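You operate a simulated robot arm through the tools that you are given. There is no shell and no other tool. Be economical: measure what you need, move in short steps, check, and stop when the job is done.

You run a simulated two-armed robot. Do the job below in one go: nothing can be reset, and whatever is moved stays where it is left.

JOB
On the top of the linen counter, fold the green tea towel in half.

Only the result counts: the job must be done as asked and must still hold three seconds after the hand-in. Knocking over, shifting, dropping, spilling or breaking anything else fails it. Flat cloth is picked up by pressing the open fingertips on it (5 to 10 N) and closing them slowly along it; thin cloth reads only 2 to 8 mm in the jaws.

ROBOT AND FRAMES
Two 7-joint arms with two-finger parallel grippers on one trunk, on a base that drives. Base frame: it is fixed to the floor where the robot stands at the start and does not move with it; the origin is under the middle of the robot, x ahead of it, y to its left, z up; the surface under the hand at the start is at about z = 0.82. Units: m, rad, N and s.
The left shoulder is at the start at [0.077, 0.182, 1.062], the right one opposite. With the tool pointing down near the work surface each hand reaches from about 0.32 to 0.76 m from the robot's upright axis, wherever it stands, measured 20 degrees to its own side. Places, roughly: top of the linen counter [0.5, -0.4, 0.8]. Payload 3.91 kg a hand.
The TCP of each hand is the grasp point between the finger pads, 0.03 m short of the fingertips. In the tool frame z runs along the fingers and y along their closing line. Largest opening 0.11 m; finger width 0.02, thickness 0.01; the body of the gripper, 0.048 by 0.112 m, starts 0.055 m behind the TCP.
Orientation is told as [roll, pitch, yaw] about the base's x, y, z axes, in that order, counted from this pose: with the fingers straight down and closing along the base's y, the tool's x points along the base's -x, its y along +y and its z along -z.

CONTROLS
- The arms move only by the tool send_rows. It takes "left_increments", "right_increments" or both (then of equal length, played together; a hand with none holds still); each is a list of rows, each a list of 3 entries, a list of its own where there are three numbers: the turn, a rotation vector about the base's x, y, z in units of 60 degrees (1.0 is 60 degrees), then the shift along the base's x, y, z in units of 150 mm (1.0 is 150 mm), then the gripper command, from -1 (fully open) to 1 (shut), values between in proportion. In form: [[[ax, ay, az], [dx, dy, dz], fingers], ...]. A call has 1 to 10 rows; each row is the pose to reach, as a shift and turn from the pose commanded when the call began. A call with a number of a shift or a turn outside -1 to 1 is refused whole. Each row takes 0.2 s and may step no farther than 0.05 m and 0.15 rad from the row before; otherwise, or with a gripper value out of range, the whole call is refused. Where a pose cannot be reached the arm comes as near as it can. A force on the tool above 40 N (or 10 N above the force at the start of the call, whichever is more), or a blocked arm, ends the call early, and 0.2 s more pass. Each finger travels about 0.072 m/s and halts on what it meets, pressing with about 27 N; the grip force reading is that of the motor and also rises with nothing between the fingers. The clock runs only during rows and for 0.2 s after the last one: add rows that repeat a pose to give the fingers time. The reply holds the time, the measured pose of the TCP, the force on the tool along the base axes, the opening and the grip force, in the units named above and with some noise, with the torque about the TCP (base axes, N m) and any sound that the robot's microphone picked up.
- Cameras (640 x 400 px; columns grow to the right, rows downward): "scene" is now at [0.2358, 0.0035, 1.2417]; the picture's right is [0.09, -1.00, 0.00], its down [-0.69, -0.06, -0.72] and it looks along [0.72, 0.07, -0.69] (base axes); focal length 216 px, centre (320, 200). "left" rides on the left gripper at [0.072, -0.017, -0.103] in its tool frame; the picture's right is [0.23, 0.97, 0.00], its down [-0.76, 0.18, -0.62] and it looks along [-0.61, 0.14, 0.78] (tool axes); focal length 222 px, centre (320, 200). "right" rides on the right gripper at [0.073, 0.017, -0.103] in its tool frame; the picture's right is [-0.23, 0.97, 0.00], its down [-0.76, -0.18, -0.62] and it looks along [-0.61, -0.14, 0.78] (tool axes); focal length 222 px, centre (320, 200). There is no depth. A picture from a camera that has moved, and an enlarged one, comes with that camera's place and axes in the base frame and with its lens. The place of the scene camera against the robot may be out by one fixed shift of up to 0.018 m in any direction.
- capture(camera): a new picture of that camera. No time passes.
- move_column(by): slides the trunk up (or, below 0, down) by that many m; the arms and the scene camera ride with it, the base frame stays. It gives what a move gives, with no picture.
- drive_base(legs): drives the robot by 1 to 6 legs, each [ahead, left, turn to the left] in m, m and rad, along the robot's own axes; the way and the turn of a leg run together, so that a leg with both is an arc; at most 1.5 m and 3.142 rad a leg. The arms and the cameras ride along, it lands a little off, and it stops where it bumps. It gives what a move gives.
- aim_head(pan, tilt): turns the head with the scene camera to pan (to the left, within 1.396 rad either way) and tilt (down, from -0.506 to 1.204), counted from straight ahead of the robot. It gives what a move gives.
- inspect(camera, box): a new picture of the part [left, top, right, bottom] of that camera's present view, enlarged. No time passes.
- close_job(): hands the job in; it is judged then, once.

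Work in short steps. Places have to be worked out from the pictures, the camera data and where the tool is seen: move nearer, look again, correct. Check each grasp and each placing, and mend what went wrong. You have 120 turns and 108 pictures in all, those below and enlarged ones among them. Open the grippers and draw the arms clear of the work before you hand the job in, unless the task says otherwise; then end with one line.

The tools are called after "Request:" as name(argument=value, ...) on one line, values as JSON. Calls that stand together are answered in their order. send_rows: Moves the arms, as the interface text tells. Its arguments: {"type":"object","properties":{"left_increments":{"type":"array","items":{"type":"array"}},"right_increments":{"type":"array","items":{"type":"array"}}},"required":[]} The other tools are called the same way: move_column (by) slides the trunk up or down; drive_base (legs) drives the base; aim_head (pan, tilt) turns the head that bears the scene camera; capture (camera) takes a picture; inspect (camera, box) takes an enlarged picture of a part of a camera's view; close_job () hands the job in.

At the start:

```text
t: 0.0
left_tool_pos: [0.4072, 0.2875, 1.0214]
left_orientation: [0.0, 0.001, 0.0]
left_contact_force: [0.2, 0.0, -0.7]
left_torque: [0.01, -0.02, 0.01]
left_opening: 0.1101
left_finger_force: 0.1
right_tool_pos: [0.4109, -0.1301, 1.0603]
right_orientation: [0.001, 0.0, 0.001]
right_contact_force: [-0.2, -0.7, 0.8]
right_torque: [0.01, 0.01, 0.0]
right_opening: 0.1103
right_finger_force: 0.1
trunk travel left (down, up): [-0.325, 0.189]
robot x, y, heading: [0.0016, 0.0009, 0.002]
head pan, tilt: [0.093, 0.766]
```

scene: 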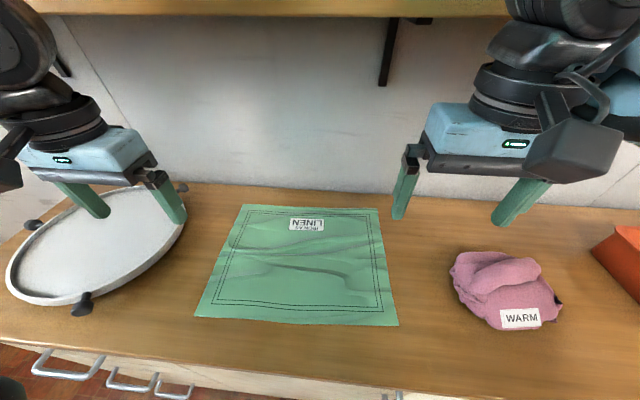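
right: 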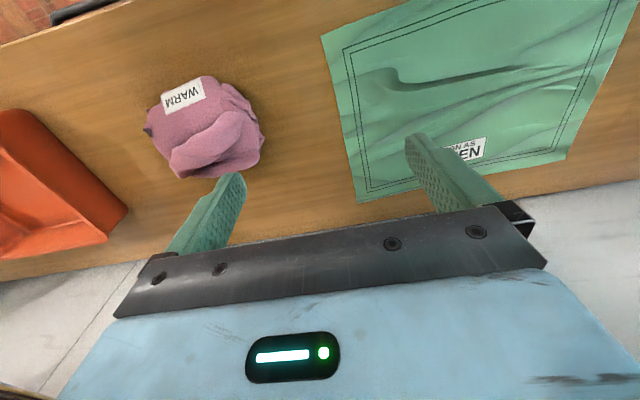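
left: 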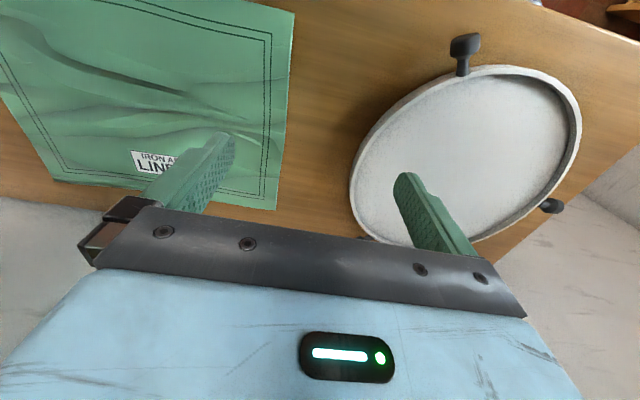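

The towel spans about x 0.35–0.65 and y −0.12–0.25. My plan is to bring the near edge over onto the far edge with both hands. First I move both hands above the near corners with the fingers part-closed.

Request:
send_rows(left_increments=[[[0, 0, 0], [-0.07, -0.12, -0.167], 0.2], [[0, 0, 0], [-0.14, -0.24, -0.333], 0.2], [[0, 0, 0], [-0.21, -0.36, -0.5], 0.2], [[0, 0, 0], [-0.28, -0.483, -0.667], 0.2], [[0, 0, 0], [-0.28, -0.483, -0.667], 0.2]], right_increments=[[[0, 0, 0], [-0.06, 0.067, -0.233], 0.2], [[0, 0, 0], [-0.12, 0.133, -0.467], 0.2], [[0, 0, 0], [-0.18, 0.2, -0.7], 0.2], [[0, 0, 0], [-0.24, 0.267, -0.933], 0.2], [[0, 0, 0], [-0.24, 0.267, -0.933], 0.2]])

Request:
capture(camera="left")

Request:
capture(camera="right")

Request:
capture(camera="scene")

```text
t: 1.2
left_tool_pos: [0.3627, 0.2158, 0.9208]
left_orientation: [-0.001, 0.0, 0.0]
left_contact_force: [-0.2, -0.9, 0.2]
left_torque: [0.0, 0.0, 0.0]
left_opening: 0.0438
left_finger_force: 0.2
right_tool_pos: [0.3753, -0.089, 0.9191]
right_orientation: [0.0, -0.002, 0.0]
right_contact_force: [0.2, 1.1, -0.1]
right_torque: [0.03, 0.0, -0.03]
right_opening: 0.044
right_finger_force: 0.1
trunk travel left (down, up): [-0.325, 0.189]
robot x, y, heading: [0.0009, -0.0005, -0.003]
head pan, tilt: [0.093, 0.766]
```

```text
104 pictures are left
camera left: at [0.2914, 0.1999, 1.0244], right [-0.23, 0.97, 0.0], down [0.76, 0.18, 0.62], along [0.61, 0.14, -0.78], focal length 222 px, centre (320, 200)
```

left: 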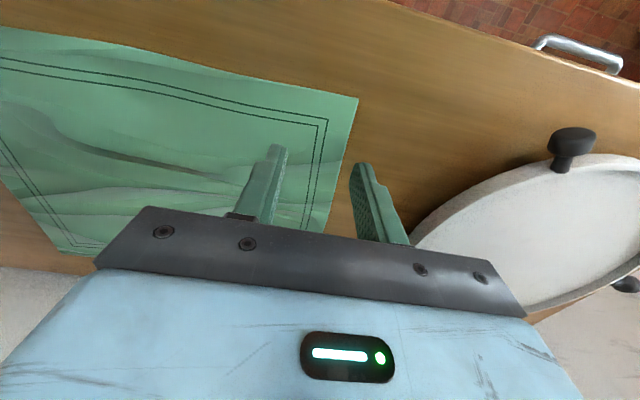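

```text
103 pictures are left
camera right: at [0.303, -0.0727, 1.0226], right [0.23, 0.97, 0.0], down [0.76, -0.18, 0.62], along [0.61, -0.14, -0.78], focal length 222 px, centre (320, 200)
```

right: 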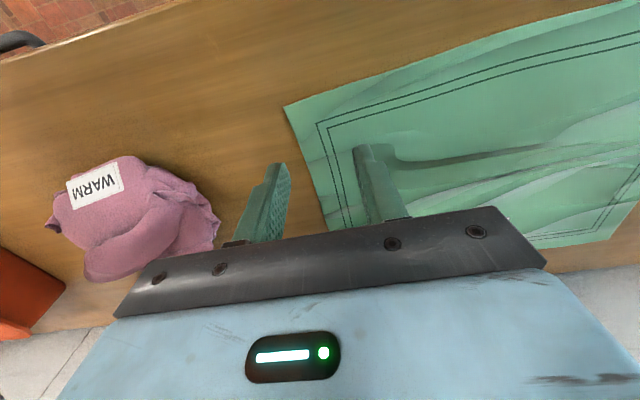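

```text
102 pictures are left
camera scene: at [0.2355, 0.0037, 1.2418], right [0.09, -1.0, 0.0], down [-0.69, -0.06, -0.72], along [0.72, 0.07, -0.69], focal length 216 px, centre (320, 200)
```

scene: 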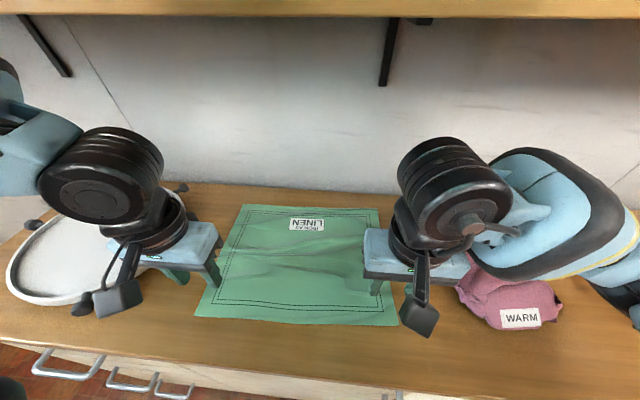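

From the hand cameras, the near corners are at about (0.334, 0.243) and (0.351, −0.115). The scene view has an x bias of about +0.016. I lower the hands over the grasp points just inside those corners.

Request:
send_rows(left_increments=[[[0, 0, 0], [-0.1, -0.067, -0.2], 0.45], [[0, 0, 0], [-0.1, -0.067, -0.367], 0.45], [[0, 0, 0], [-0.1, -0.067, -0.367], 0.45]], right_increments=[[[0, 0, 0], [-0.087, 0.08, -0.2], 0.45], [[0, 0, 0], [-0.087, 0.08, -0.367], 0.45], [[0, 0, 0], [-0.087, 0.08, -0.367], 0.45]])

Request:
capture(camera="left")

Request:
capture(camera="right")

```text
t: 2.0
left_tool_pos: [0.351, 0.204, 0.8649]
left_orientation: [0.0, 0.0, 0.001]
left_contact_force: [0.0, -0.4, -0.7]
left_torque: [0.02, -0.02, 0.02]
left_opening: 0.0301
left_finger_force: 0.0
right_tool_pos: [0.3629, -0.0784, 0.8659]
right_orientation: [-0.001, -0.001, 0.001]
right_contact_force: [-0.3, -0.2, 0.2]
right_torque: [0.03, -0.01, 0.0]
right_opening: 0.0301
right_finger_force: 0.2
trunk travel left (down, up): [-0.325, 0.189]
robot x, y, heading: [0.001, -0.0005, -0.004]
head pan, tilt: [0.093, 0.766]
```

```text
101 pictures are left
camera left: at [0.2785, 0.1877, 0.9692], right [-0.23, 0.97, 0.0], down [0.76, 0.18, 0.62], along [0.61, 0.14, -0.78], focal length 222 px, centre (320, 200)
```

left: 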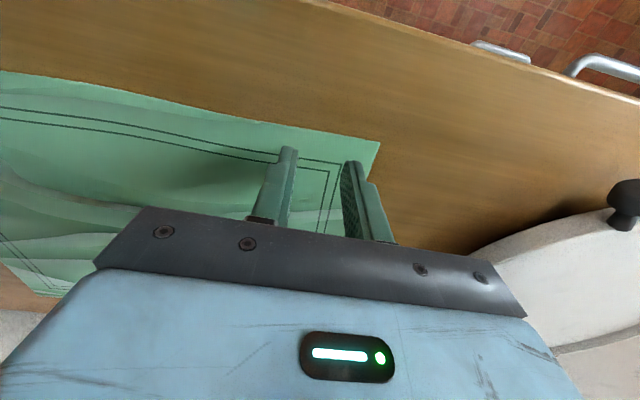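

```text
100 pictures are left
camera right: at [0.2893, -0.0618, 0.9688], right [0.23, 0.97, 0.0], down [0.76, -0.18, 0.62], along [0.61, -0.14, -0.78], focal length 222 px, centre (320, 200)
```

right: 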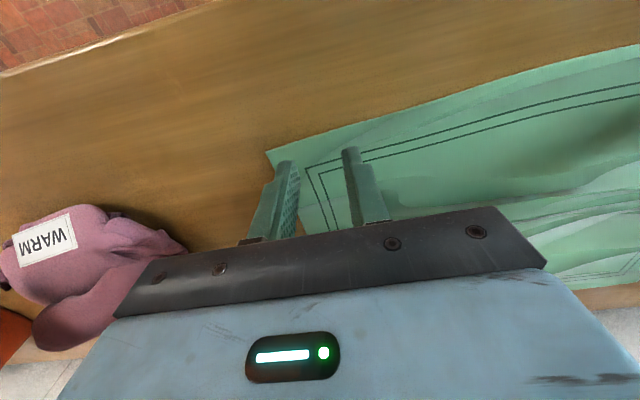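

The corners agree with my earlier estimate. I press down slowly in small steps.

Request:
send_rows(left_increments=[[[0, 0, 0], [0, 0, -0.06], 0.45], [[0, 0, 0], [0, 0, -0.08], 0.45], [[0, 0, 0], [0, 0, -0.093], 0.45], [[0, 0, 0], [0, 0, -0.1], 0.45]], right_increments=[[[0, 0, 0], [0, 0, -0.06], 0.45], [[0, 0, 0], [0, 0, -0.08], 0.45], [[0, 0, 0], [0, 0, -0.093], 0.45], [[0, 0, 0], [0, 0, -0.1], 0.45]])

```text
t: 3.0
left_tool_pos: [0.35, 0.2042, 0.8523]
left_orientation: [0.001, 0.0, -0.001]
left_contact_force: [-0.7, 0.0, 0.2]
left_torque: [-0.01, 0.0, 0.01]
left_opening: 0.0303
left_finger_force: 0.0
right_tool_pos: [0.3606, -0.0787, 0.8509]
right_orientation: [0.0, -0.003, 0.001]
right_contact_force: [-0.8, -2.5, 14.5]
right_torque: [-0.13, 0.11, 0.04]
right_opening: 0.0301
right_finger_force: 0.0
trunk travel left (down, up): [-0.325, 0.189]
robot x, y, heading: [-0.0002, 0.0008, -0.003]
head pan, tilt: [0.093, 0.766]
```

The right hand is pressing a bit hard and the left isn't touching yet. I ease the right up 0.6 mm and lower the left.

Request:
send_rows(left_increments=[[[0, 0, 0], [0, 0, -0.007], 0.45], [[0, 0, 0], [0, 0, -0.012], 0.45]], right_increments=[[[0, 0, 0], [0, 0, 0.004], 0.45], [[0, 0, 0], [0, 0, 0.004], 0.45]])

```text
t: 3.6
left_tool_pos: [0.3505, 0.2031, 0.8508]
left_orientation: [-0.002, -0.004, -0.001]
left_contact_force: [1.2, 0.3, 18.9]
left_torque: [0.07, 0.07, 0.0]
left_opening: 0.0303
left_finger_force: 0.0
right_tool_pos: [0.3625, -0.0785, 0.8516]
right_orientation: [0.0, -0.002, -0.001]
right_contact_force: [2.2, 1.8, 10.3]
right_torque: [0.03, -0.01, -0.02]
right_opening: 0.0304
right_finger_force: 0.1
trunk travel left (down, up): [-0.325, 0.189]
robot x, y, heading: [0.0011, 0.0039, -0.005]
head pan, tilt: [0.093, 0.766]
```

I back both hands off to about 8 N, then close slowly.

Request:
send_rows(left_increments=[[[0, 0, 0], [0, 0, 0.009], 0.45], [[0, 0, 0], [0, 0, 0.009], 0.52], [[0, 0, 0], [0, 0, 0.009], 0.59], [[0, 0, 0], [0, 0, 0.009], 0.66], [[0, 0, 0], [0, 0, 0.009], 0.73], [[0, 0, 0], [0, 0, 0.009], 0.8], [[0, 0, 0], [0, 0, 0.009], 0.87], [[0, 0, 0], [0, 0, 0.009], 0.94], [[0, 0, 0], [0, 0, 0.009], 1.0], [[0, 0, 0], [0, 0, 0.009], 1.0]], right_increments=[[[0, 0, 0], [0, 0, 0.002], 0.45], [[0, 0, 0], [0, 0, 0.002], 0.52], [[0, 0, 0], [0, 0, 0.002], 0.59], [[0, 0, 0], [0, 0, 0.002], 0.66], [[0, 0, 0], [0, 0, 0.002], 0.73], [[0, 0, 0], [0, 0, 0.002], 0.8], [[0, 0, 0], [0, 0, 0.002], 0.87], [[0, 0, 0], [0, 0, 0.002], 0.94], [[0, 0, 0], [0, 0, 0.002], 1.0], [[0, 0, 0], [0, 0, 0.002], 1.0]])

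Request:
capture(camera="left")

Request:
capture(camera="right")

```text
t: 5.8
left_tool_pos: [0.3491, 0.2044, 0.8509]
left_orientation: [-0.002, -0.002, 0.0]
left_contact_force: [0.9, -17.6, 4.2]
left_torque: [-0.53, -0.02, 0.03]
left_opening: 0.0022
left_finger_force: 27.2
right_tool_pos: [0.3607, -0.078, 0.8517]
right_orientation: [0.001, -0.001, 0.0]
right_contact_force: [-1.4, 17.9, 13.8]
right_torque: [0.52, 0.1, 0.02]
right_opening: 0.0021
right_finger_force: 27.5
trunk travel left (down, up): [-0.325, 0.189]
robot x, y, heading: [0.0008, 0.0003, 0.002]
head pan, tilt: [0.093, 0.766]
```

```text
99 pictures are left
camera left: at [0.2777, 0.1889, 0.9551], right [-0.23, 0.97, 0.0], down [0.76, 0.18, 0.62], along [0.61, 0.14, -0.78], focal length 222 px, centre (320, 200)
```

left: 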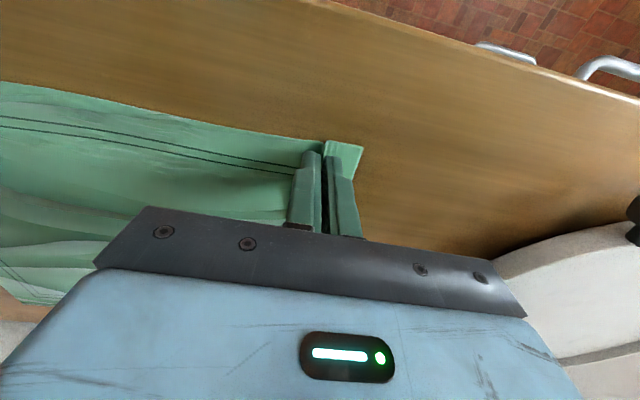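

```text
98 pictures are left
camera right: at [0.2885, -0.0613, 0.9549], right [0.23, 0.97, 0.0], down [0.76, -0.18, 0.62], along [0.61, -0.14, -0.78], focal length 222 px, centre (320, 200)
```

right: 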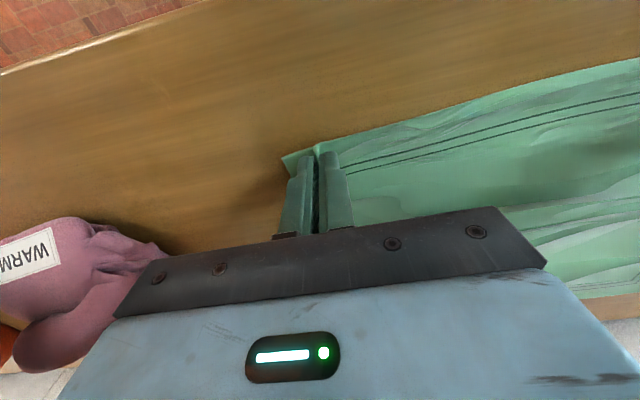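

Both hands read 2 mm with cloth tension between them, so both hold cloth. I lift 30 mm while bringing the hands inward a few mm to relax the pull.

Request:
send_rows(left_increments=[[[0, 0, 0], [0, -0.02, 0.04], 1], [[0, 0, 0], [0.02, -0.03, 0.12], 1], [[0, 0, 0], [0.04, -0.03, 0.2], 1], [[0, 0, 0], [0.04, -0.03, 0.2], 1]], right_increments=[[[0, 0, 0], [0, 0.02, 0.04], 1], [[0, 0, 0], [0.02, 0.03, 0.12], 1], [[0, 0, 0], [0.04, 0.03, 0.2], 1], [[0, 0, 0], [0.04, 0.03, 0.2], 1]])

Request:
capture(camera="scene")

Request:
capture(camera="left")

Request:
capture(camera="right")

```text
t: 6.8
left_tool_pos: [0.3557, 0.2002, 0.8804]
left_orientation: [0.001, 0.001, 0.0]
left_contact_force: [0.3, -4.0, 0.8]
left_torque: [-0.12, 0.02, 0.0]
left_opening: 0.0022
left_finger_force: 27.1
right_tool_pos: [0.3683, -0.0733, 0.8803]
right_orientation: [0.0, 0.0, 0.0]
right_contact_force: [-0.2, 5.0, -0.8]
right_torque: [0.13, -0.01, 0.01]
right_opening: 0.0021
right_finger_force: 26.6
trunk travel left (down, up): [-0.325, 0.189]
robot x, y, heading: [0.0004, 0.0005, 0.002]
head pan, tilt: [0.093, 0.766]
```

```text
97 pictures are left
camera scene: at [0.2359, 0.0034, 1.2416], right [0.09, -1.0, 0.0], down [-0.69, -0.06, -0.72], along [0.72, 0.07, -0.69], focal length 216 px, centre (320, 200)
```

scene: 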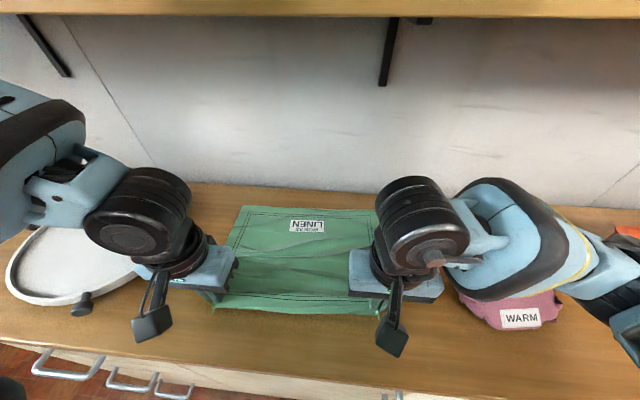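

```text
96 pictures are left
camera left: at [0.2846, 0.185, 0.9842], right [-0.23, 0.97, 0.0], down [0.76, 0.18, 0.62], along [0.61, 0.14, -0.78], focal length 222 px, centre (320, 200)
```

left: 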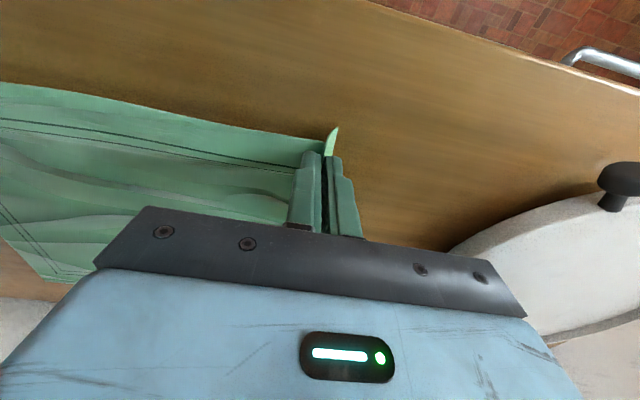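

```text
95 pictures are left
camera right: at [0.2954, -0.0573, 0.9845], right [0.23, 0.97, 0.0], down [0.76, -0.18, 0.62], along [0.61, -0.14, -0.78], focal length 222 px, centre (320, 200)
```

right: 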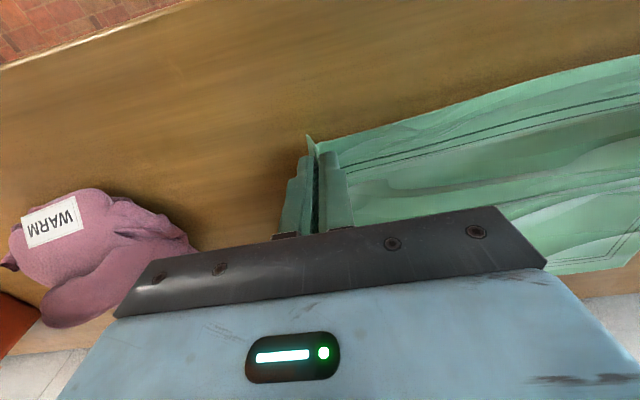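

Both corners lift cleanly. I carry the edge along the first half of an arc towards the middle.

Request:
send_rows(left_increments=[[[0, 0, 0], [0.034, 0.002, 0.087], 1], [[0, 0, 0], [0.08, 0.004, 0.167], 1], [[0, 0, 0], [0.146, 0.008, 0.253], 1], [[0, 0, 0], [0.215, 0.012, 0.32], 1], [[0, 0, 0], [0.304, 0.016, 0.387], 1], [[0, 0, 0], [0.39, 0.02, 0.433], 1], [[0, 0, 0], [0.496, 0.025, 0.48], 1], [[0, 0, 0], [0.594, 0.03, 0.507], 1], [[0, 0, 0], [0.695, 0.035, 0.527], 1], [[0, 0, 0], [0.813, 0.04, 0.533], 1]], right_increments=[[[0, 0, 0], [0.036, 0.002, 0.087], 1], [[0, 0, 0], [0.085, 0.004, 0.167], 1], [[0, 0, 0], [0.155, 0.008, 0.253], 1], [[0, 0, 0], [0.227, 0.012, 0.32], 1], [[0, 0, 0], [0.322, 0.016, 0.387], 1], [[0, 0, 0], [0.413, 0.02, 0.433], 1], [[0, 0, 0], [0.525, 0.025, 0.48], 1], [[0, 0, 0], [0.629, 0.03, 0.507], 1], [[0, 0, 0], [0.735, 0.035, 0.527], 1], [[0, 0, 0], [0.86, 0.04, 0.533], 1]])

Request:
capture(camera="scene")

Request:
capture(camera="left")

```text
t: 9.0
left_tool_pos: [0.4772, 0.2065, 0.9612]
left_orientation: [0.001, 0.001, 0.0]
left_contact_force: [1.1, -6.1, -1.6]
left_torque: [-0.18, -0.01, -0.01]
left_opening: 0.0024
left_finger_force: 27.3
right_tool_pos: [0.4985, -0.0679, 0.9607]
right_orientation: [0.0, -0.001, 0.0]
right_contact_force: [-0.1, 6.2, 0.1]
right_torque: [0.15, 0.02, 0.03]
right_opening: 0.0018
right_finger_force: 26.5
trunk travel left (down, up): [-0.325, 0.189]
robot x, y, heading: [0.0015, 0.0024, -0.001]
head pan, tilt: [0.093, 0.766]
```

```text
94 pictures are left
camera scene: at [0.2365, 0.0036, 1.2415], right [0.09, -1.0, 0.0], down [-0.69, -0.06, -0.72], along [0.72, 0.07, -0.69], focal length 216 px, centre (320, 200)
```

scene: 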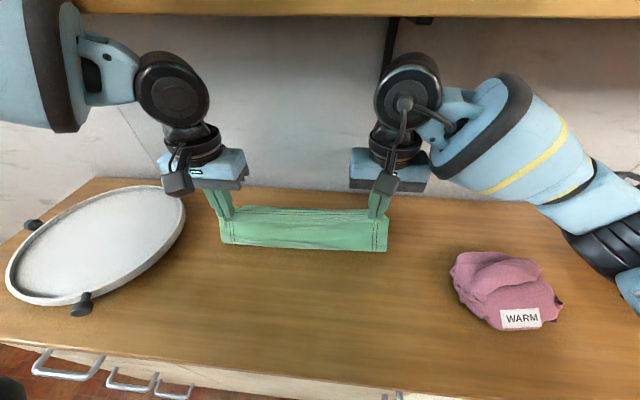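

```text
93 pictures are left
camera left: at [0.4058, 0.1908, 1.0648], right [-0.23, 0.97, 0.0], down [0.76, 0.18, 0.62], along [0.61, 0.14, -0.78], focal length 222 px, centre (320, 200)
```

left: 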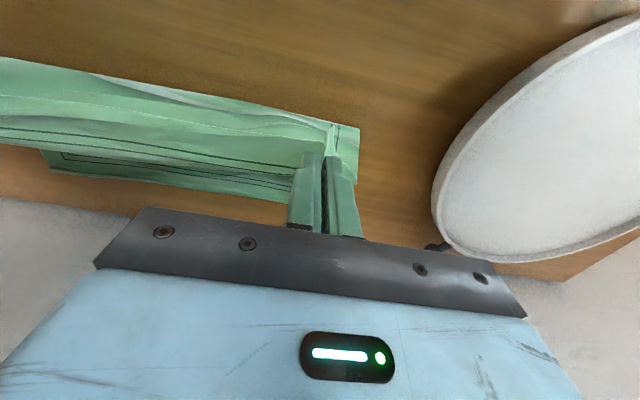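

The towel is hanging with its crease near the middle. I carry on with the descending half of the arc and stop about 30 mm above the cloth to check alignment.

Request:
send_rows(left_increments=[[[0, 0, 0], [0.12, 0.004, -0.007], 1], [[0, 0, 0], [0.223, 0.009, -0.027], 1], [[0, 0, 0], [0.323, 0.013, -0.053], 1], [[0, 0, 0], [0.43, 0.018, -0.1], 1], [[0, 0, 0], [0.516, 0.022, -0.147], 1], [[0, 0, 0], [0.608, 0.026, -0.213], 1], [[0, 0, 0], [0.678, 0.03, -0.28], 1], [[0, 0, 0], [0.745, 0.034, -0.367], 1], [[0, 0, 0], [0.791, 0.037, -0.447], 1], [[0, 0, 0], [0.826, 0.04, -0.533], 1]], right_increments=[[[0, 0, 0], [0.122, 0.004, -0.007], 1], [[0, 0, 0], [0.227, 0.009, -0.027], 1], [[0, 0, 0], [0.329, 0.013, -0.053], 1], [[0, 0, 0], [0.439, 0.018, -0.1], 1], [[0, 0, 0], [0.526, 0.022, -0.147], 1], [[0, 0, 0], [0.62, 0.026, -0.213], 1], [[0, 0, 0], [0.691, 0.03, -0.28], 1], [[0, 0, 0], [0.76, 0.034, -0.367], 1], [[0, 0, 0], [0.807, 0.037, -0.447], 1], [[0, 0, 0], [0.843, 0.04, -0.533], 1]])

Request:
capture(camera="scene")

Request:
capture(camera="left")

Request:
capture(camera="right")

```text
t: 11.2
left_tool_pos: [0.6011, 0.2132, 0.882]
left_orientation: [0.0, -0.001, 0.0]
left_contact_force: [-0.6, -4.5, -0.6]
left_torque: [-0.13, -0.01, 0.04]
left_opening: 0.0021
left_finger_force: 27.0
right_tool_pos: [0.6233, -0.0613, 0.8809]
right_orientation: [-0.001, -0.002, 0.0]
right_contact_force: [-1.3, 4.3, -0.1]
right_torque: [0.13, -0.03, 0.02]
right_opening: 0.002
right_finger_force: 27.2
trunk travel left (down, up): [-0.325, 0.189]
robot x, y, heading: [0.0038, 0.0008, 0.004]
head pan, tilt: [0.093, 0.766]
```

```text
92 pictures are left
camera scene: at [0.2356, 0.0036, 1.2417], right [0.09, -1.0, 0.0], down [-0.69, -0.06, -0.72], along [0.72, 0.07, -0.69], focal length 216 px, centre (320, 200)
```

scene: 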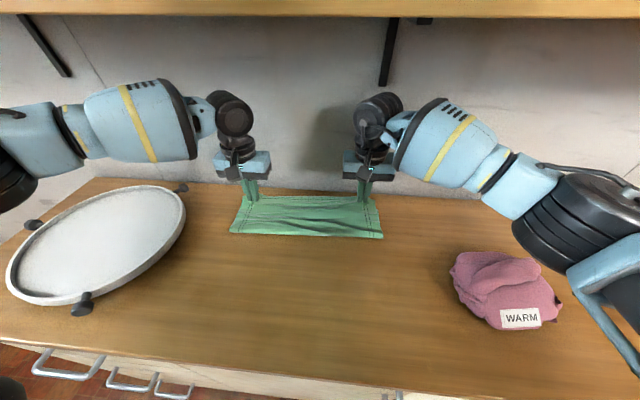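

```text
91 pictures are left
camera left: at [0.5301, 0.1968, 0.985], right [-0.23, 0.97, 0.0], down [0.76, 0.18, 0.62], along [0.61, 0.14, -0.78], focal length 222 px, centre (320, 200)
```

left: 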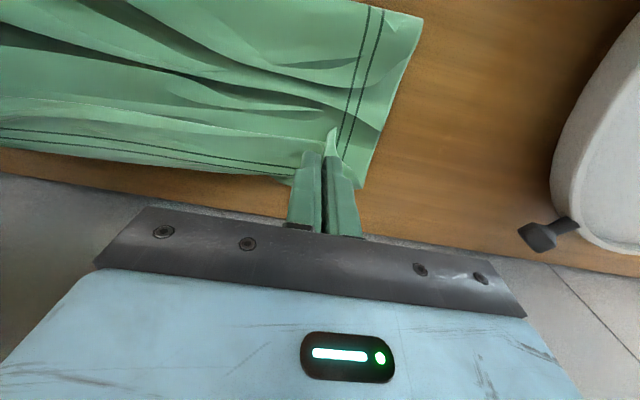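

```text
90 pictures are left
camera right: at [0.5516, -0.0447, 0.9837], right [0.23, 0.97, 0.0], down [0.76, -0.18, 0.62], along [0.61, -0.14, -0.78], focal length 222 px, centre (320, 200)
```

right: 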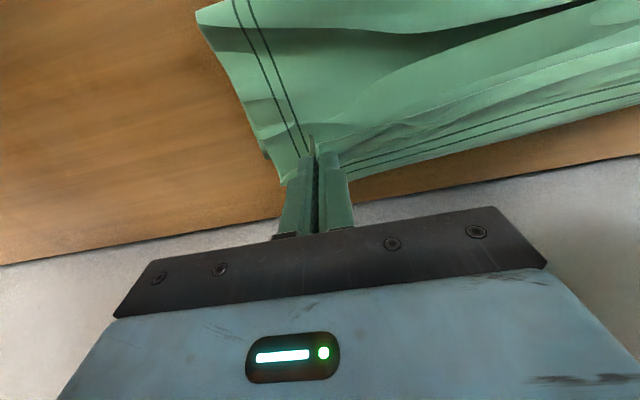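

The lower layer's far corners look to be at about (0.635, 0.261) and (0.651, −0.10). I move the held edge a bit further to line it up, then lower it close to the lower layer.

Request:
send_rows(left_increments=[[[0, 0, 0], [0.08, 0, 0], 1], [[0, 0, 0], [0.15, 0, -0.03], 1], [[0, 0, 0], [0.15, 0, -0.08], 1], [[0, 0, 0], [0.15, 0, -0.13], 1], [[0, 0, 0], [0.15, 0, -0.155], 1], [[0, 0, 0], [0.15, 0, -0.155], 1]], right_increments=[[[0, 0, 0], [0.06, 0, 0], 1], [[0, 0, 0], [0.105, 0, -0.03], 1], [[0, 0, 0], [0.105, 0, -0.08], 1], [[0, 0, 0], [0.105, 0, -0.13], 1], [[0, 0, 0], [0.105, 0, -0.155], 1], [[0, 0, 0], [0.105, 0, -0.155], 1]])

Request:
inspect(camera="scene", box=[180, 140, 440, 300])

Request:
capture(camera="left")

Request:
capture(camera="right")

```text
t: 12.6
left_tool_pos: [0.6265, 0.2307, 0.8628]
left_orientation: [-0.008, -0.001, -0.004]
left_contact_force: [1.5, -33.3, 0.2]
left_torque: [-1.02, -0.03, 0.05]
left_opening: 0.0025
left_finger_force: 27.0
left hand out of reach, approached as far as the arm can: row 1, 2, 3, 4, 5, 6
right_tool_pos: [0.6394, -0.0585, 0.8576]
right_orientation: [0.007, -0.002, 0.005]
right_contact_force: [-2.2, 33.9, 0.5]
right_torque: [1.03, 0.07, 0.01]
right_opening: 0.0026
right_finger_force: 26.9
trunk travel left (down, up): [-0.325, 0.189]
robot x, y, heading: [0.0005, 0.0023, 0.001]
head pan, tilt: [0.093, 0.766]
```

```text
2.46 times, centred on (310, 220) of scene
camera zoom: at [0.2359, 0.0036, 1.2417], right [0.09, -1.0, 0.0], down [-0.69, -0.06, -0.72], along [0.72, 0.07, -0.69], focal length 532 px, centre (345, 151)
```

zoom: 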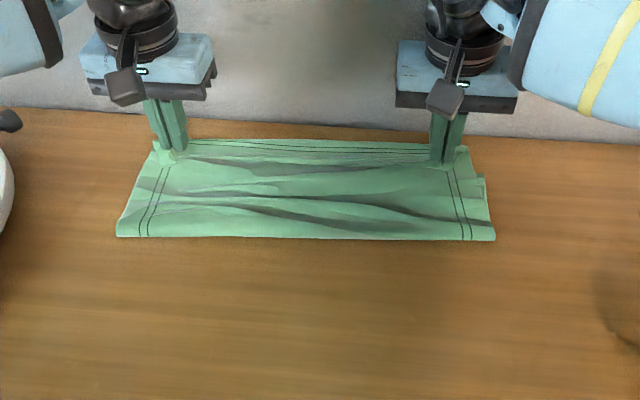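

```text
88 pictures are left
camera left: at [0.5536, 0.2167, 0.9659], right [-0.22, 0.97, -0.01], down [0.76, 0.18, 0.62], along [0.61, 0.13, -0.78], focal length 222 px, centre (320, 200)
```

left: 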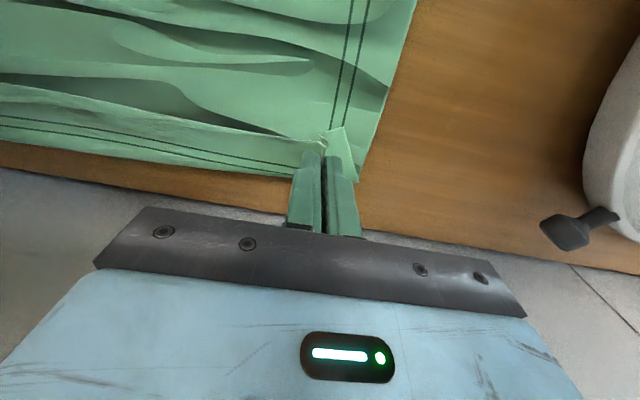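

```text
87 pictures are left
camera right: at [0.5667, -0.0423, 0.9616], right [0.22, 0.98, 0.01], down [0.76, -0.18, 0.62], along [0.61, -0.13, -0.78], focal length 222 px, centre (320, 200)
```

right: 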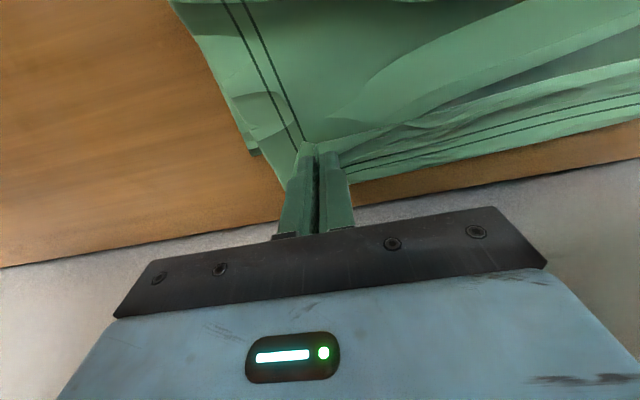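

The left arm hit its reach limit and drifted outward, which stretched the cloth edge to 33 N. I ease it back towards me and read again.

Request:
send_rows(left_increments=[[[0, 0, 0], [-0.04, 0, 0], 1], [[0, 0, 0], [-0.08, 0, 0], 1], [[0, 0, 0], [-0.08, 0, 0], 1]])

```text
t: 13.4
left_tool_pos: [0.6142, 0.2303, 0.8636]
left_orientation: [-0.005, -0.002, -0.003]
left_contact_force: [3.5, -33.0, 0.4]
left_torque: [-1.06, -0.12, 0.07]
left_opening: 0.0025
left_finger_force: 27.1
right_tool_pos: [0.6399, -0.0577, 0.8578]
right_orientation: [0.005, 0.001, 0.005]
right_contact_force: [-2.7, 33.3, 0.8]
right_torque: [1.01, 0.09, 0.03]
right_opening: 0.0028
right_finger_force: 27.9
trunk travel left (down, up): [-0.325, 0.189]
robot x, y, heading: [-0.0021, -0.0012, -0.001]
head pan, tilt: [0.093, 0.766]
```

The command frame follows the reached pose, so I bring the left hand inward 16 mm to slacken the edge, and down slightly.

Request:
send_rows(left_increments=[[[0, 0, 0], [0, -0.05, 0], 1], [[0, 0, 0], [0, -0.107, -0.02], 1], [[0, 0, 0], [0, -0.107, -0.03], 1]])

```text
t: 14.2
left_tool_pos: [0.6144, 0.2194, 0.8583]
left_orientation: [0.0, -0.001, 0.002]
left_contact_force: [2.3, -17.7, -0.4]
left_torque: [-0.58, -0.08, 0.05]
left_opening: 0.0024
left_finger_force: 27.6
right_tool_pos: [0.6397, -0.0621, 0.8572]
right_orientation: [-0.002, -0.001, 0.0]
right_contact_force: [-2.0, 17.5, 0.4]
right_torque: [0.56, 0.06, 0.02]
right_opening: 0.0022
right_finger_force: 27.1
trunk travel left (down, up): [-0.325, 0.189]
robot x, y, heading: [0.0015, -0.0053, -0.003]
head pan, tilt: [0.093, 0.766]
```

That's reachable now. I try left +10 mm in x with y −6 mm.

Request:
send_rows(left_increments=[[[0, 0, 0], [0.03, -0.04, 0], 1], [[0, 0, 0], [0.06, -0.04, 0], 1], [[0, 0, 0], [0.06, -0.04, 0], 1]])

Request:
capture(camera="left")

Request:
capture(camera="right")

Request:
inspect(camera="scene", box=[180, 140, 440, 300])

```text
t: 15.0
left_tool_pos: [0.6136, 0.2192, 0.8581]
left_orientation: [0.0, 0.0, 0.0]
left_contact_force: [2.7, -16.9, -0.3]
left_torque: [-0.52, -0.05, 0.01]
left_opening: 0.0021
left_finger_force: 27.3
left hand out of reach, approached as far as the arm can: row 1, 2, 3
right_tool_pos: [0.6399, -0.0631, 0.8567]
right_orientation: [0.001, 0.001, 0.001]
right_contact_force: [-2.9, 17.1, 0.3]
right_torque: [0.53, 0.08, 0.02]
right_opening: 0.0021
right_finger_force: 27.1
trunk travel left (down, up): [-0.325, 0.189]
robot x, y, heading: [-0.0038, -0.0005, -0.001]
head pan, tilt: [0.093, 0.766]
```

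```text
86 pictures are left
camera left: at [0.542, 0.2036, 0.9617], right [-0.23, 0.97, 0.0], down [0.76, 0.18, 0.62], along [0.61, 0.14, -0.78], focal length 222 px, centre (320, 200)
```

left: 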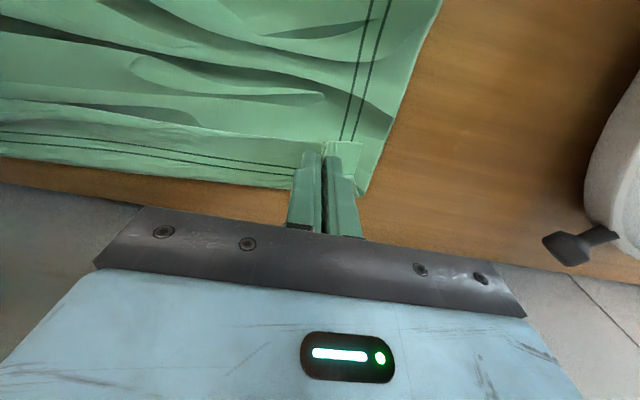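

```text
85 pictures are left
camera right: at [0.5677, -0.0454, 0.9613], right [0.23, 0.97, 0.0], down [0.76, -0.18, 0.62], along [0.61, -0.14, -0.78], focal length 222 px, centre (320, 200)
```

right: 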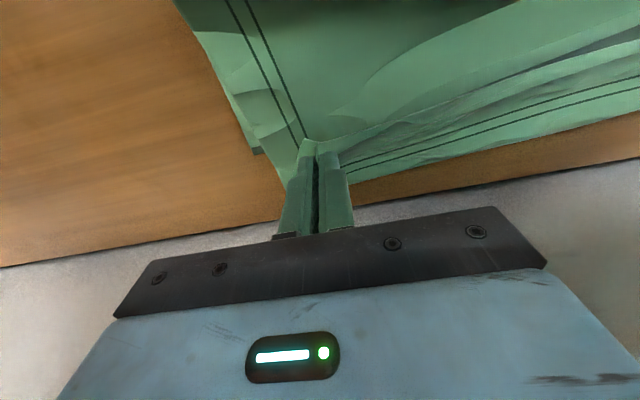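

```text
2.46 times, centred on (310, 220) of scene
camera zoom: at [0.2357, 0.0035, 1.2417], right [0.09, -1.0, 0.0], down [-0.69, -0.06, -0.72], along [0.72, 0.07, -0.69], focal length 532 px, centre (345, 151)
```

zoom: 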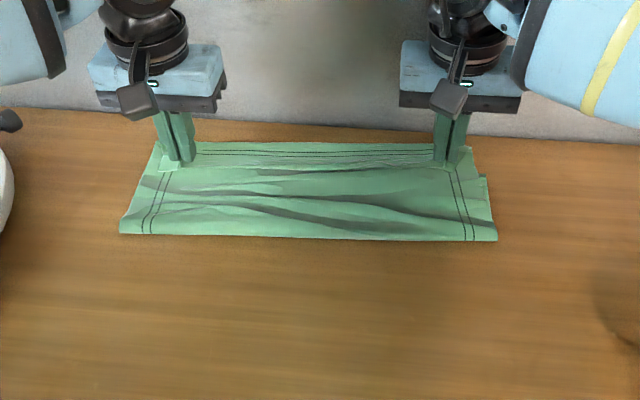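

The upper edge is level with the lower one on the left, but overshoots by about 20 mm on the right. I pull the right hand back, relax the tension and lower both hands.

Request:
send_rows(left_increments=[[[0, 0, 0], [0, 0, 0], 1], [[0, 0, 0], [0, 0, 0], 1], [[0, 0, 0], [0, 0, -0.015], 1], [[0, 0, 0], [0, 0, -0.025], 1], [[0, 0, 0], [0, 0, -0.025], 1]], right_increments=[[[0, 0, 0], [-0.06, 0.03, 0], 1], [[0, 0, 0], [-0.133, 0.04, 0], 1], [[0, 0, 0], [-0.133, 0.04, -0.015], 1], [[0, 0, 0], [-0.133, 0.04, -0.025], 1], [[0, 0, 0], [-0.133, 0.04, -0.025], 1]])

Request:
inspect(camera="scene", box=[180, 140, 440, 300])

Request:
capture(camera="right")

```text
t: 16.2
left_tool_pos: [0.6139, 0.2207, 0.8546]
left_orientation: [0.0, 0.001, 0.002]
left_contact_force: [0.5, -5.6, -0.6]
left_torque: [-0.19, -0.01, 0.0]
left_opening: 0.0023
left_finger_force: 27.3
right_tool_pos: [0.6185, -0.056, 0.8544]
right_orientation: [-0.001, -0.001, 0.0]
right_contact_force: [0.3, 6.6, 1.1]
right_torque: [0.18, 0.05, 0.01]
right_opening: 0.002
right_finger_force: 26.7
trunk travel left (down, up): [-0.325, 0.189]
robot x, y, heading: [-0.0009, 0.0008, -0.001]
head pan, tilt: [0.093, 0.766]
```

```text
2.46 times, centred on (310, 220) of scene
camera zoom: at [0.2356, 0.0035, 1.2417], right [0.09, -1.0, 0.0], down [-0.69, -0.06, -0.72], along [0.72, 0.07, -0.69], focal length 532 px, centre (345, 151)
```

zoom: 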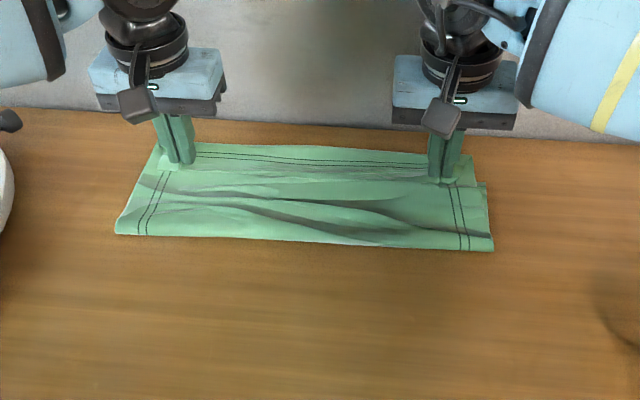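

```text
82 pictures are left
camera right: at [0.5474, -0.0392, 0.9577], right [0.23, 0.97, 0.0], down [0.76, -0.18, 0.62], along [0.61, -0.14, -0.78], focal length 222 px, centre (320, 200)
```

right: 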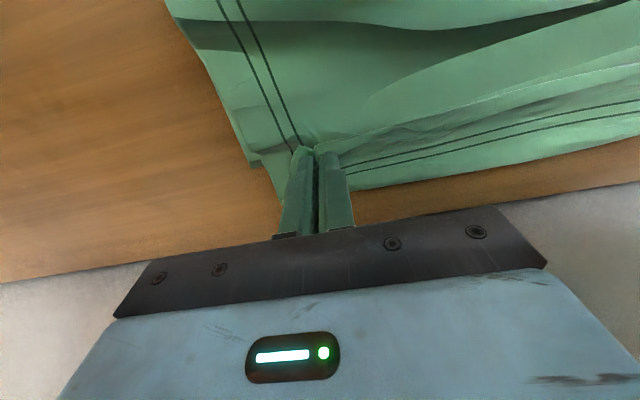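

The notch on the right moved with the hand, so it belongs to the upper layer. I release now, lift away and look at the whole towel unobstructed.

Request:
send_rows(left_increments=[[[0, 0, 0], [0, 0, 0], 0.8], [[0, 0, 0], [0, 0, 0], 0.6], [[0, 0, 0], [0, 0, 0], 0.45], [[0, 0, 0], [0, 0, 0.1], 0.45], [[0, 0, 0], [0, 0, 0.35], 0.45], [[0, 0, 0], [-0.2, 0, 0.65], 0.45], [[0, 0, 0], [-0.5, 0.1, 0.7], 0.45], [[0, 0, 0], [-0.8, 0.2, 0.7], 0.45]], right_increments=[[[0, 0, 0], [0, 0, 0], 0.8], [[0, 0, 0], [0, 0, 0], 0.6], [[0, 0, 0], [0, 0, 0], 0.45], [[0, 0, 0], [0, 0, 0.1], 0.45], [[0, 0, 0], [0, 0, 0.35], 0.45], [[0, 0, 0], [-0.2, 0, 0.65], 0.45], [[0, 0, 0], [-0.5, -0.1, 0.7], 0.45], [[0, 0, 0], [-0.8, -0.2, 0.7], 0.45]])

Request:
capture(camera="left")

Request:
capture(camera="right")

Request:
inspect(camera="scene", box=[180, 140, 440, 300])

```text
refused: row 6 steps farther than a row can; nothing moved
```

```text
81 pictures are left
camera left: at [0.542, 0.2044, 0.9581], right [-0.23, 0.97, 0.0], down [0.76, 0.18, 0.62], along [0.61, 0.14, -0.78], focal length 222 px, centre (320, 200)
```

left: 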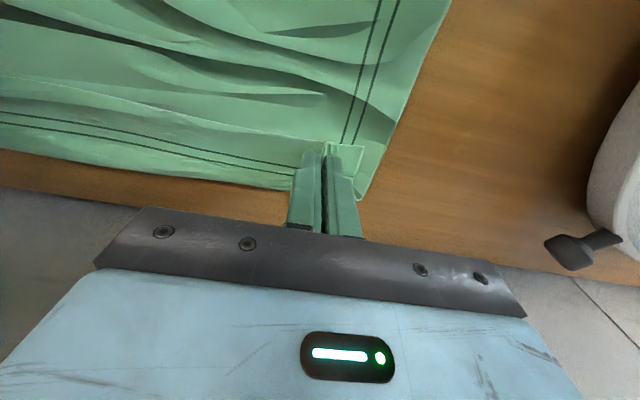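

```text
80 pictures are left
camera right: at [0.5474, -0.0392, 0.9577], right [0.23, 0.97, 0.0], down [0.76, -0.18, 0.62], along [0.61, -0.14, -0.78], focal length 222 px, centre (320, 200)
```

right: 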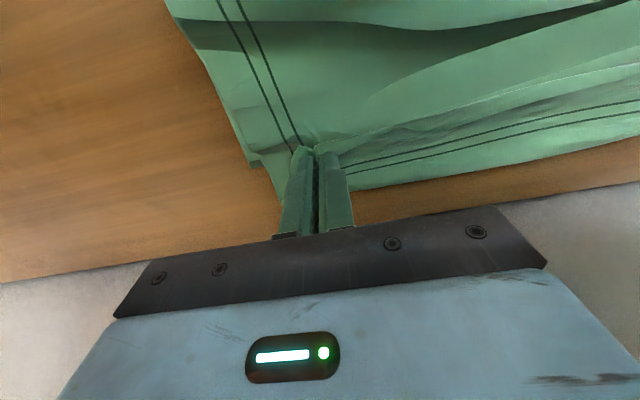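

```text
2.46 times, centred on (310, 220) of scene
camera zoom: at [0.2356, 0.0035, 1.2417], right [0.09, -1.0, 0.0], down [-0.69, -0.06, -0.72], along [0.72, 0.07, -0.69], focal length 532 px, centre (345, 151)
```

zoom: 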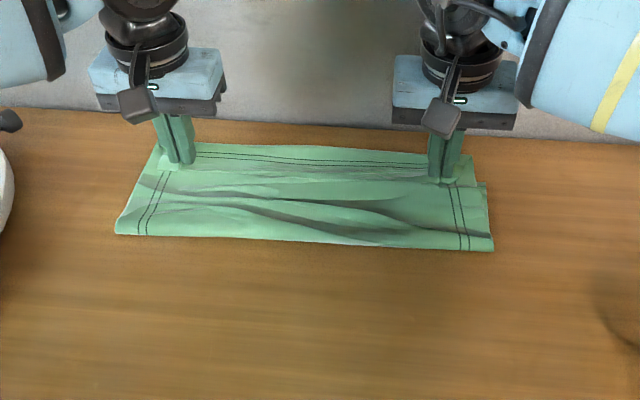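

The move was refused because one step was too long. I resend it with shorter steps.

Request:
send_rows(left_increments=[[[0, 0, 0], [0, 0, 0], 0.8], [[0, 0, 0], [0, 0, 0], 0.6], [[0, 0, 0], [0, 0, 0], 0.45], [[0, 0, 0], [0, 0, 0.1], 0.45], [[0, 0, 0], [0, 0, 0.3], 0.45], [[0, 0, 0], [-0.1, 0, 0.55], 0.45], [[0, 0, 0], [-0.35, 0, 0.65], 0.45], [[0, 0, 0], [-0.6, 0.1, 0.7], 0.45], [[0, 0, 0], [-0.85, 0.2, 0.7], 0.45]], right_increments=[[[0, 0, 0], [0, 0, 0], 0.8], [[0, 0, 0], [0, 0, 0], 0.6], [[0, 0, 0], [0, 0, 0], 0.45], [[0, 0, 0], [0, 0, 0.1], 0.45], [[0, 0, 0], [0, 0, 0.3], 0.45], [[0, 0, 0], [-0.1, 0, 0.55], 0.45], [[0, 0, 0], [-0.35, 0, 0.65], 0.45], [[0, 0, 0], [-0.6, -0.1, 0.7], 0.45], [[0, 0, 0], [-0.85, -0.2, 0.7], 0.45]])

Request:
capture(camera="left")

Request:
capture(camera="right")

Request:
inspect(camera="scene", box=[180, 140, 440, 300])

```text
t: 18.2
left_tool_pos: [0.4826, 0.2498, 0.9597]
left_orientation: [0.0, -0.001, 0.003]
left_contact_force: [0.9, 0.7, 0.0]
left_torque: [0.02, 0.04, -0.02]
left_opening: 0.0302
left_finger_force: 0.0
right_tool_pos: [0.49, -0.0873, 0.961]
right_orientation: [-0.002, -0.002, -0.001]
right_contact_force: [-0.8, -0.3, 0.1]
right_torque: [0.0, -0.01, 0.02]
right_opening: 0.0304
right_finger_force: 0.1
trunk travel left (down, up): [-0.325, 0.189]
robot x, y, heading: [-0.0011, -0.0003, -0.002]
head pan, tilt: [0.093, 0.766]
```

```text
78 pictures are left
camera left: at [0.4108, 0.2342, 1.0627], right [-0.23, 0.97, 0.0], down [0.76, 0.18, 0.62], along [0.61, 0.14, -0.78], focal length 222 px, centre (320, 200)
```

left: 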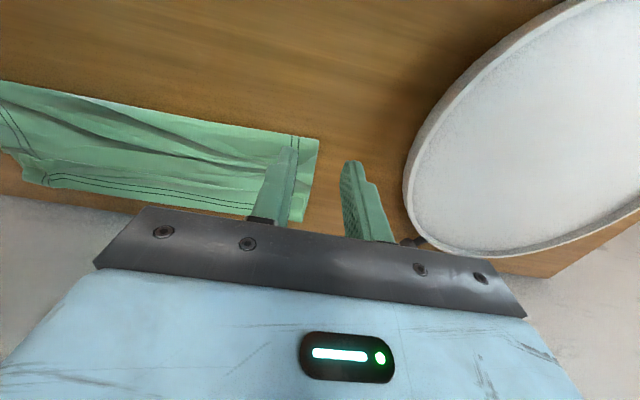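

```text
77 pictures are left
camera right: at [0.418, -0.0701, 1.0636], right [0.23, 0.97, 0.0], down [0.76, -0.18, 0.63], along [0.61, -0.14, -0.78], focal length 222 px, centre (320, 200)
```

right: 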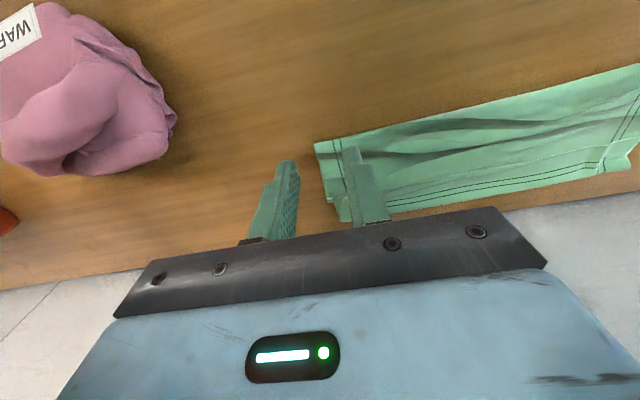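

```text
2.46 times, centred on (310, 220) of scene
camera zoom: at [0.2343, 0.0034, 1.2419], right [0.09, -1.0, 0.0], down [-0.69, -0.06, -0.72], along [0.72, 0.07, -0.69], focal length 532 px, centre (345, 151)
```

zoom: 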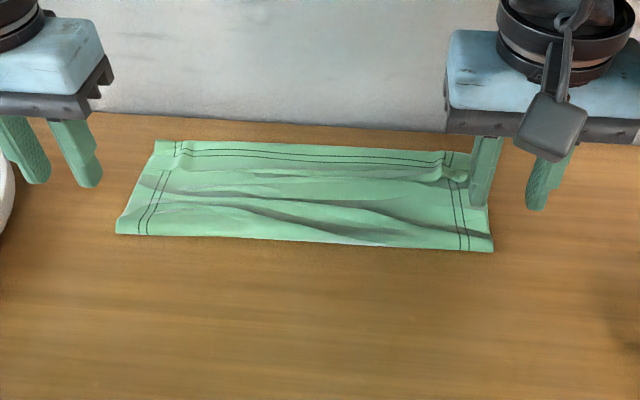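

The towel is folded with depth about 0.134 m against an ideal 0.144 m. I zoom in on both far corners to check how the layers match.

Request:
send_rows(left_increments=[[[0, 0, 0], [-0.2, 0.05, 0.1], 0.45], [[0, 0, 0], [-0.3, 0.1, 0.3], 0.45], [[0, 0, 0], [-0.3, 0.2, 0.5], 0.45]], right_increments=[[[0, 0, 0], [-0.2, -0.05, 0.1], 0.45], [[0, 0, 0], [-0.3, -0.1, 0.3], 0.45], [[0, 0, 0], [-0.3, -0.2, 0.5], 0.45]])

Request:
inspect(camera="left", box=[0, 50, 320, 250])

Request:
inspect(camera="right", box=[320, 50, 640, 250])

Request:
inspect(camera="scene", box=[220, 180, 400, 260])

```text
t: 19.0
left_tool_pos: [0.4392, 0.2829, 1.0341]
left_orientation: [-0.002, -0.002, -0.002]
left_contact_force: [-0.3, 0.3, 0.5]
left_torque: [-0.03, 0.05, -0.01]
left_opening: 0.0303
left_finger_force: 0.2
right_tool_pos: [0.4436, -0.1172, 1.0346]
right_orientation: [-0.001, -0.004, 0.003]
right_contact_force: [-0.4, 0.2, -0.5]
right_torque: [0.0, 0.01, -0.01]
right_opening: 0.0305
right_finger_force: 0.0
trunk travel left (down, up): [-0.325, 0.189]
robot x, y, heading: [0.0014, 0.0006, 0.002]
head pan, tilt: [0.093, 0.766]
```

```text
2.00 times, centred on (160, 150) of left
camera zoom: at [0.3664, 0.2666, 1.1381], right [-0.23, 0.97, 0.0], down [0.76, 0.18, 0.62], along [0.61, 0.14, -0.78], focal length 444 px, centre (640, 300)
```

zoom: 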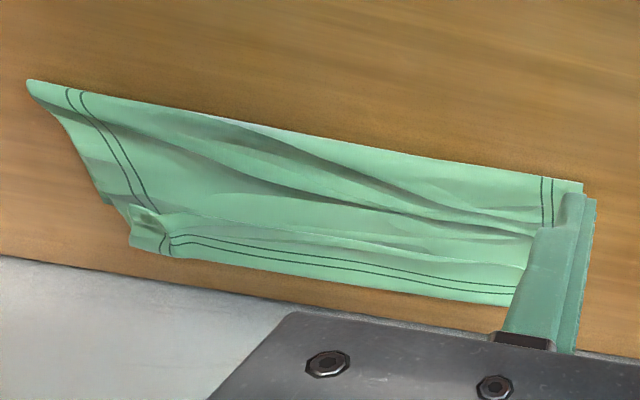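

```text
2.00 times, centred on (480, 150) of right
camera zoom: at [0.3707, -0.1004, 1.1377], right [0.23, 0.97, 0.0], down [0.76, -0.18, 0.63], along [0.61, -0.14, -0.78], focal length 444 px, centre (0, 300)
```

zoom: 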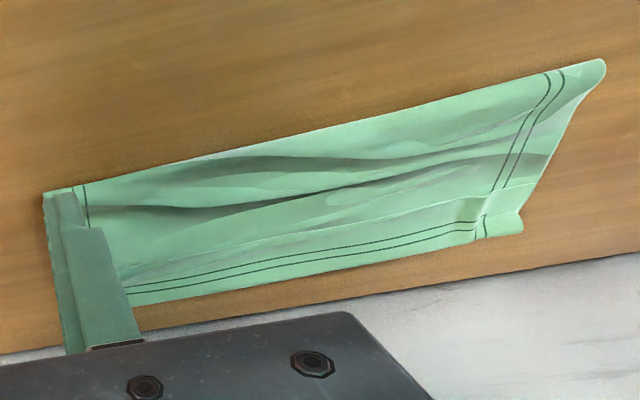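

```text
3.56 times, centred on (310, 220) of scene
camera zoom: at [0.2319, 0.0038, 1.2423], right [0.09, -1.0, 0.0], down [-0.69, -0.06, -0.72], along [0.72, 0.07, -0.69], focal length 769 px, centre (356, 129)
```

zoom: 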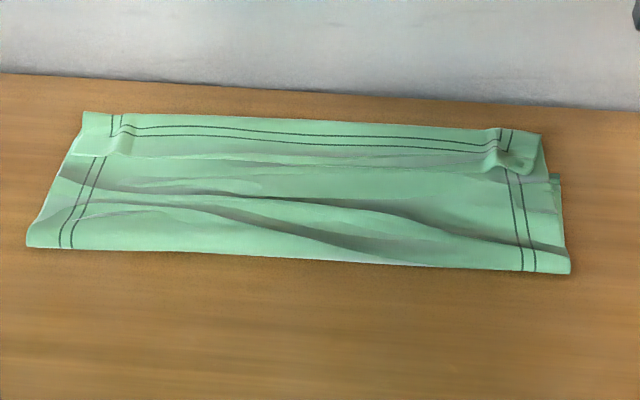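

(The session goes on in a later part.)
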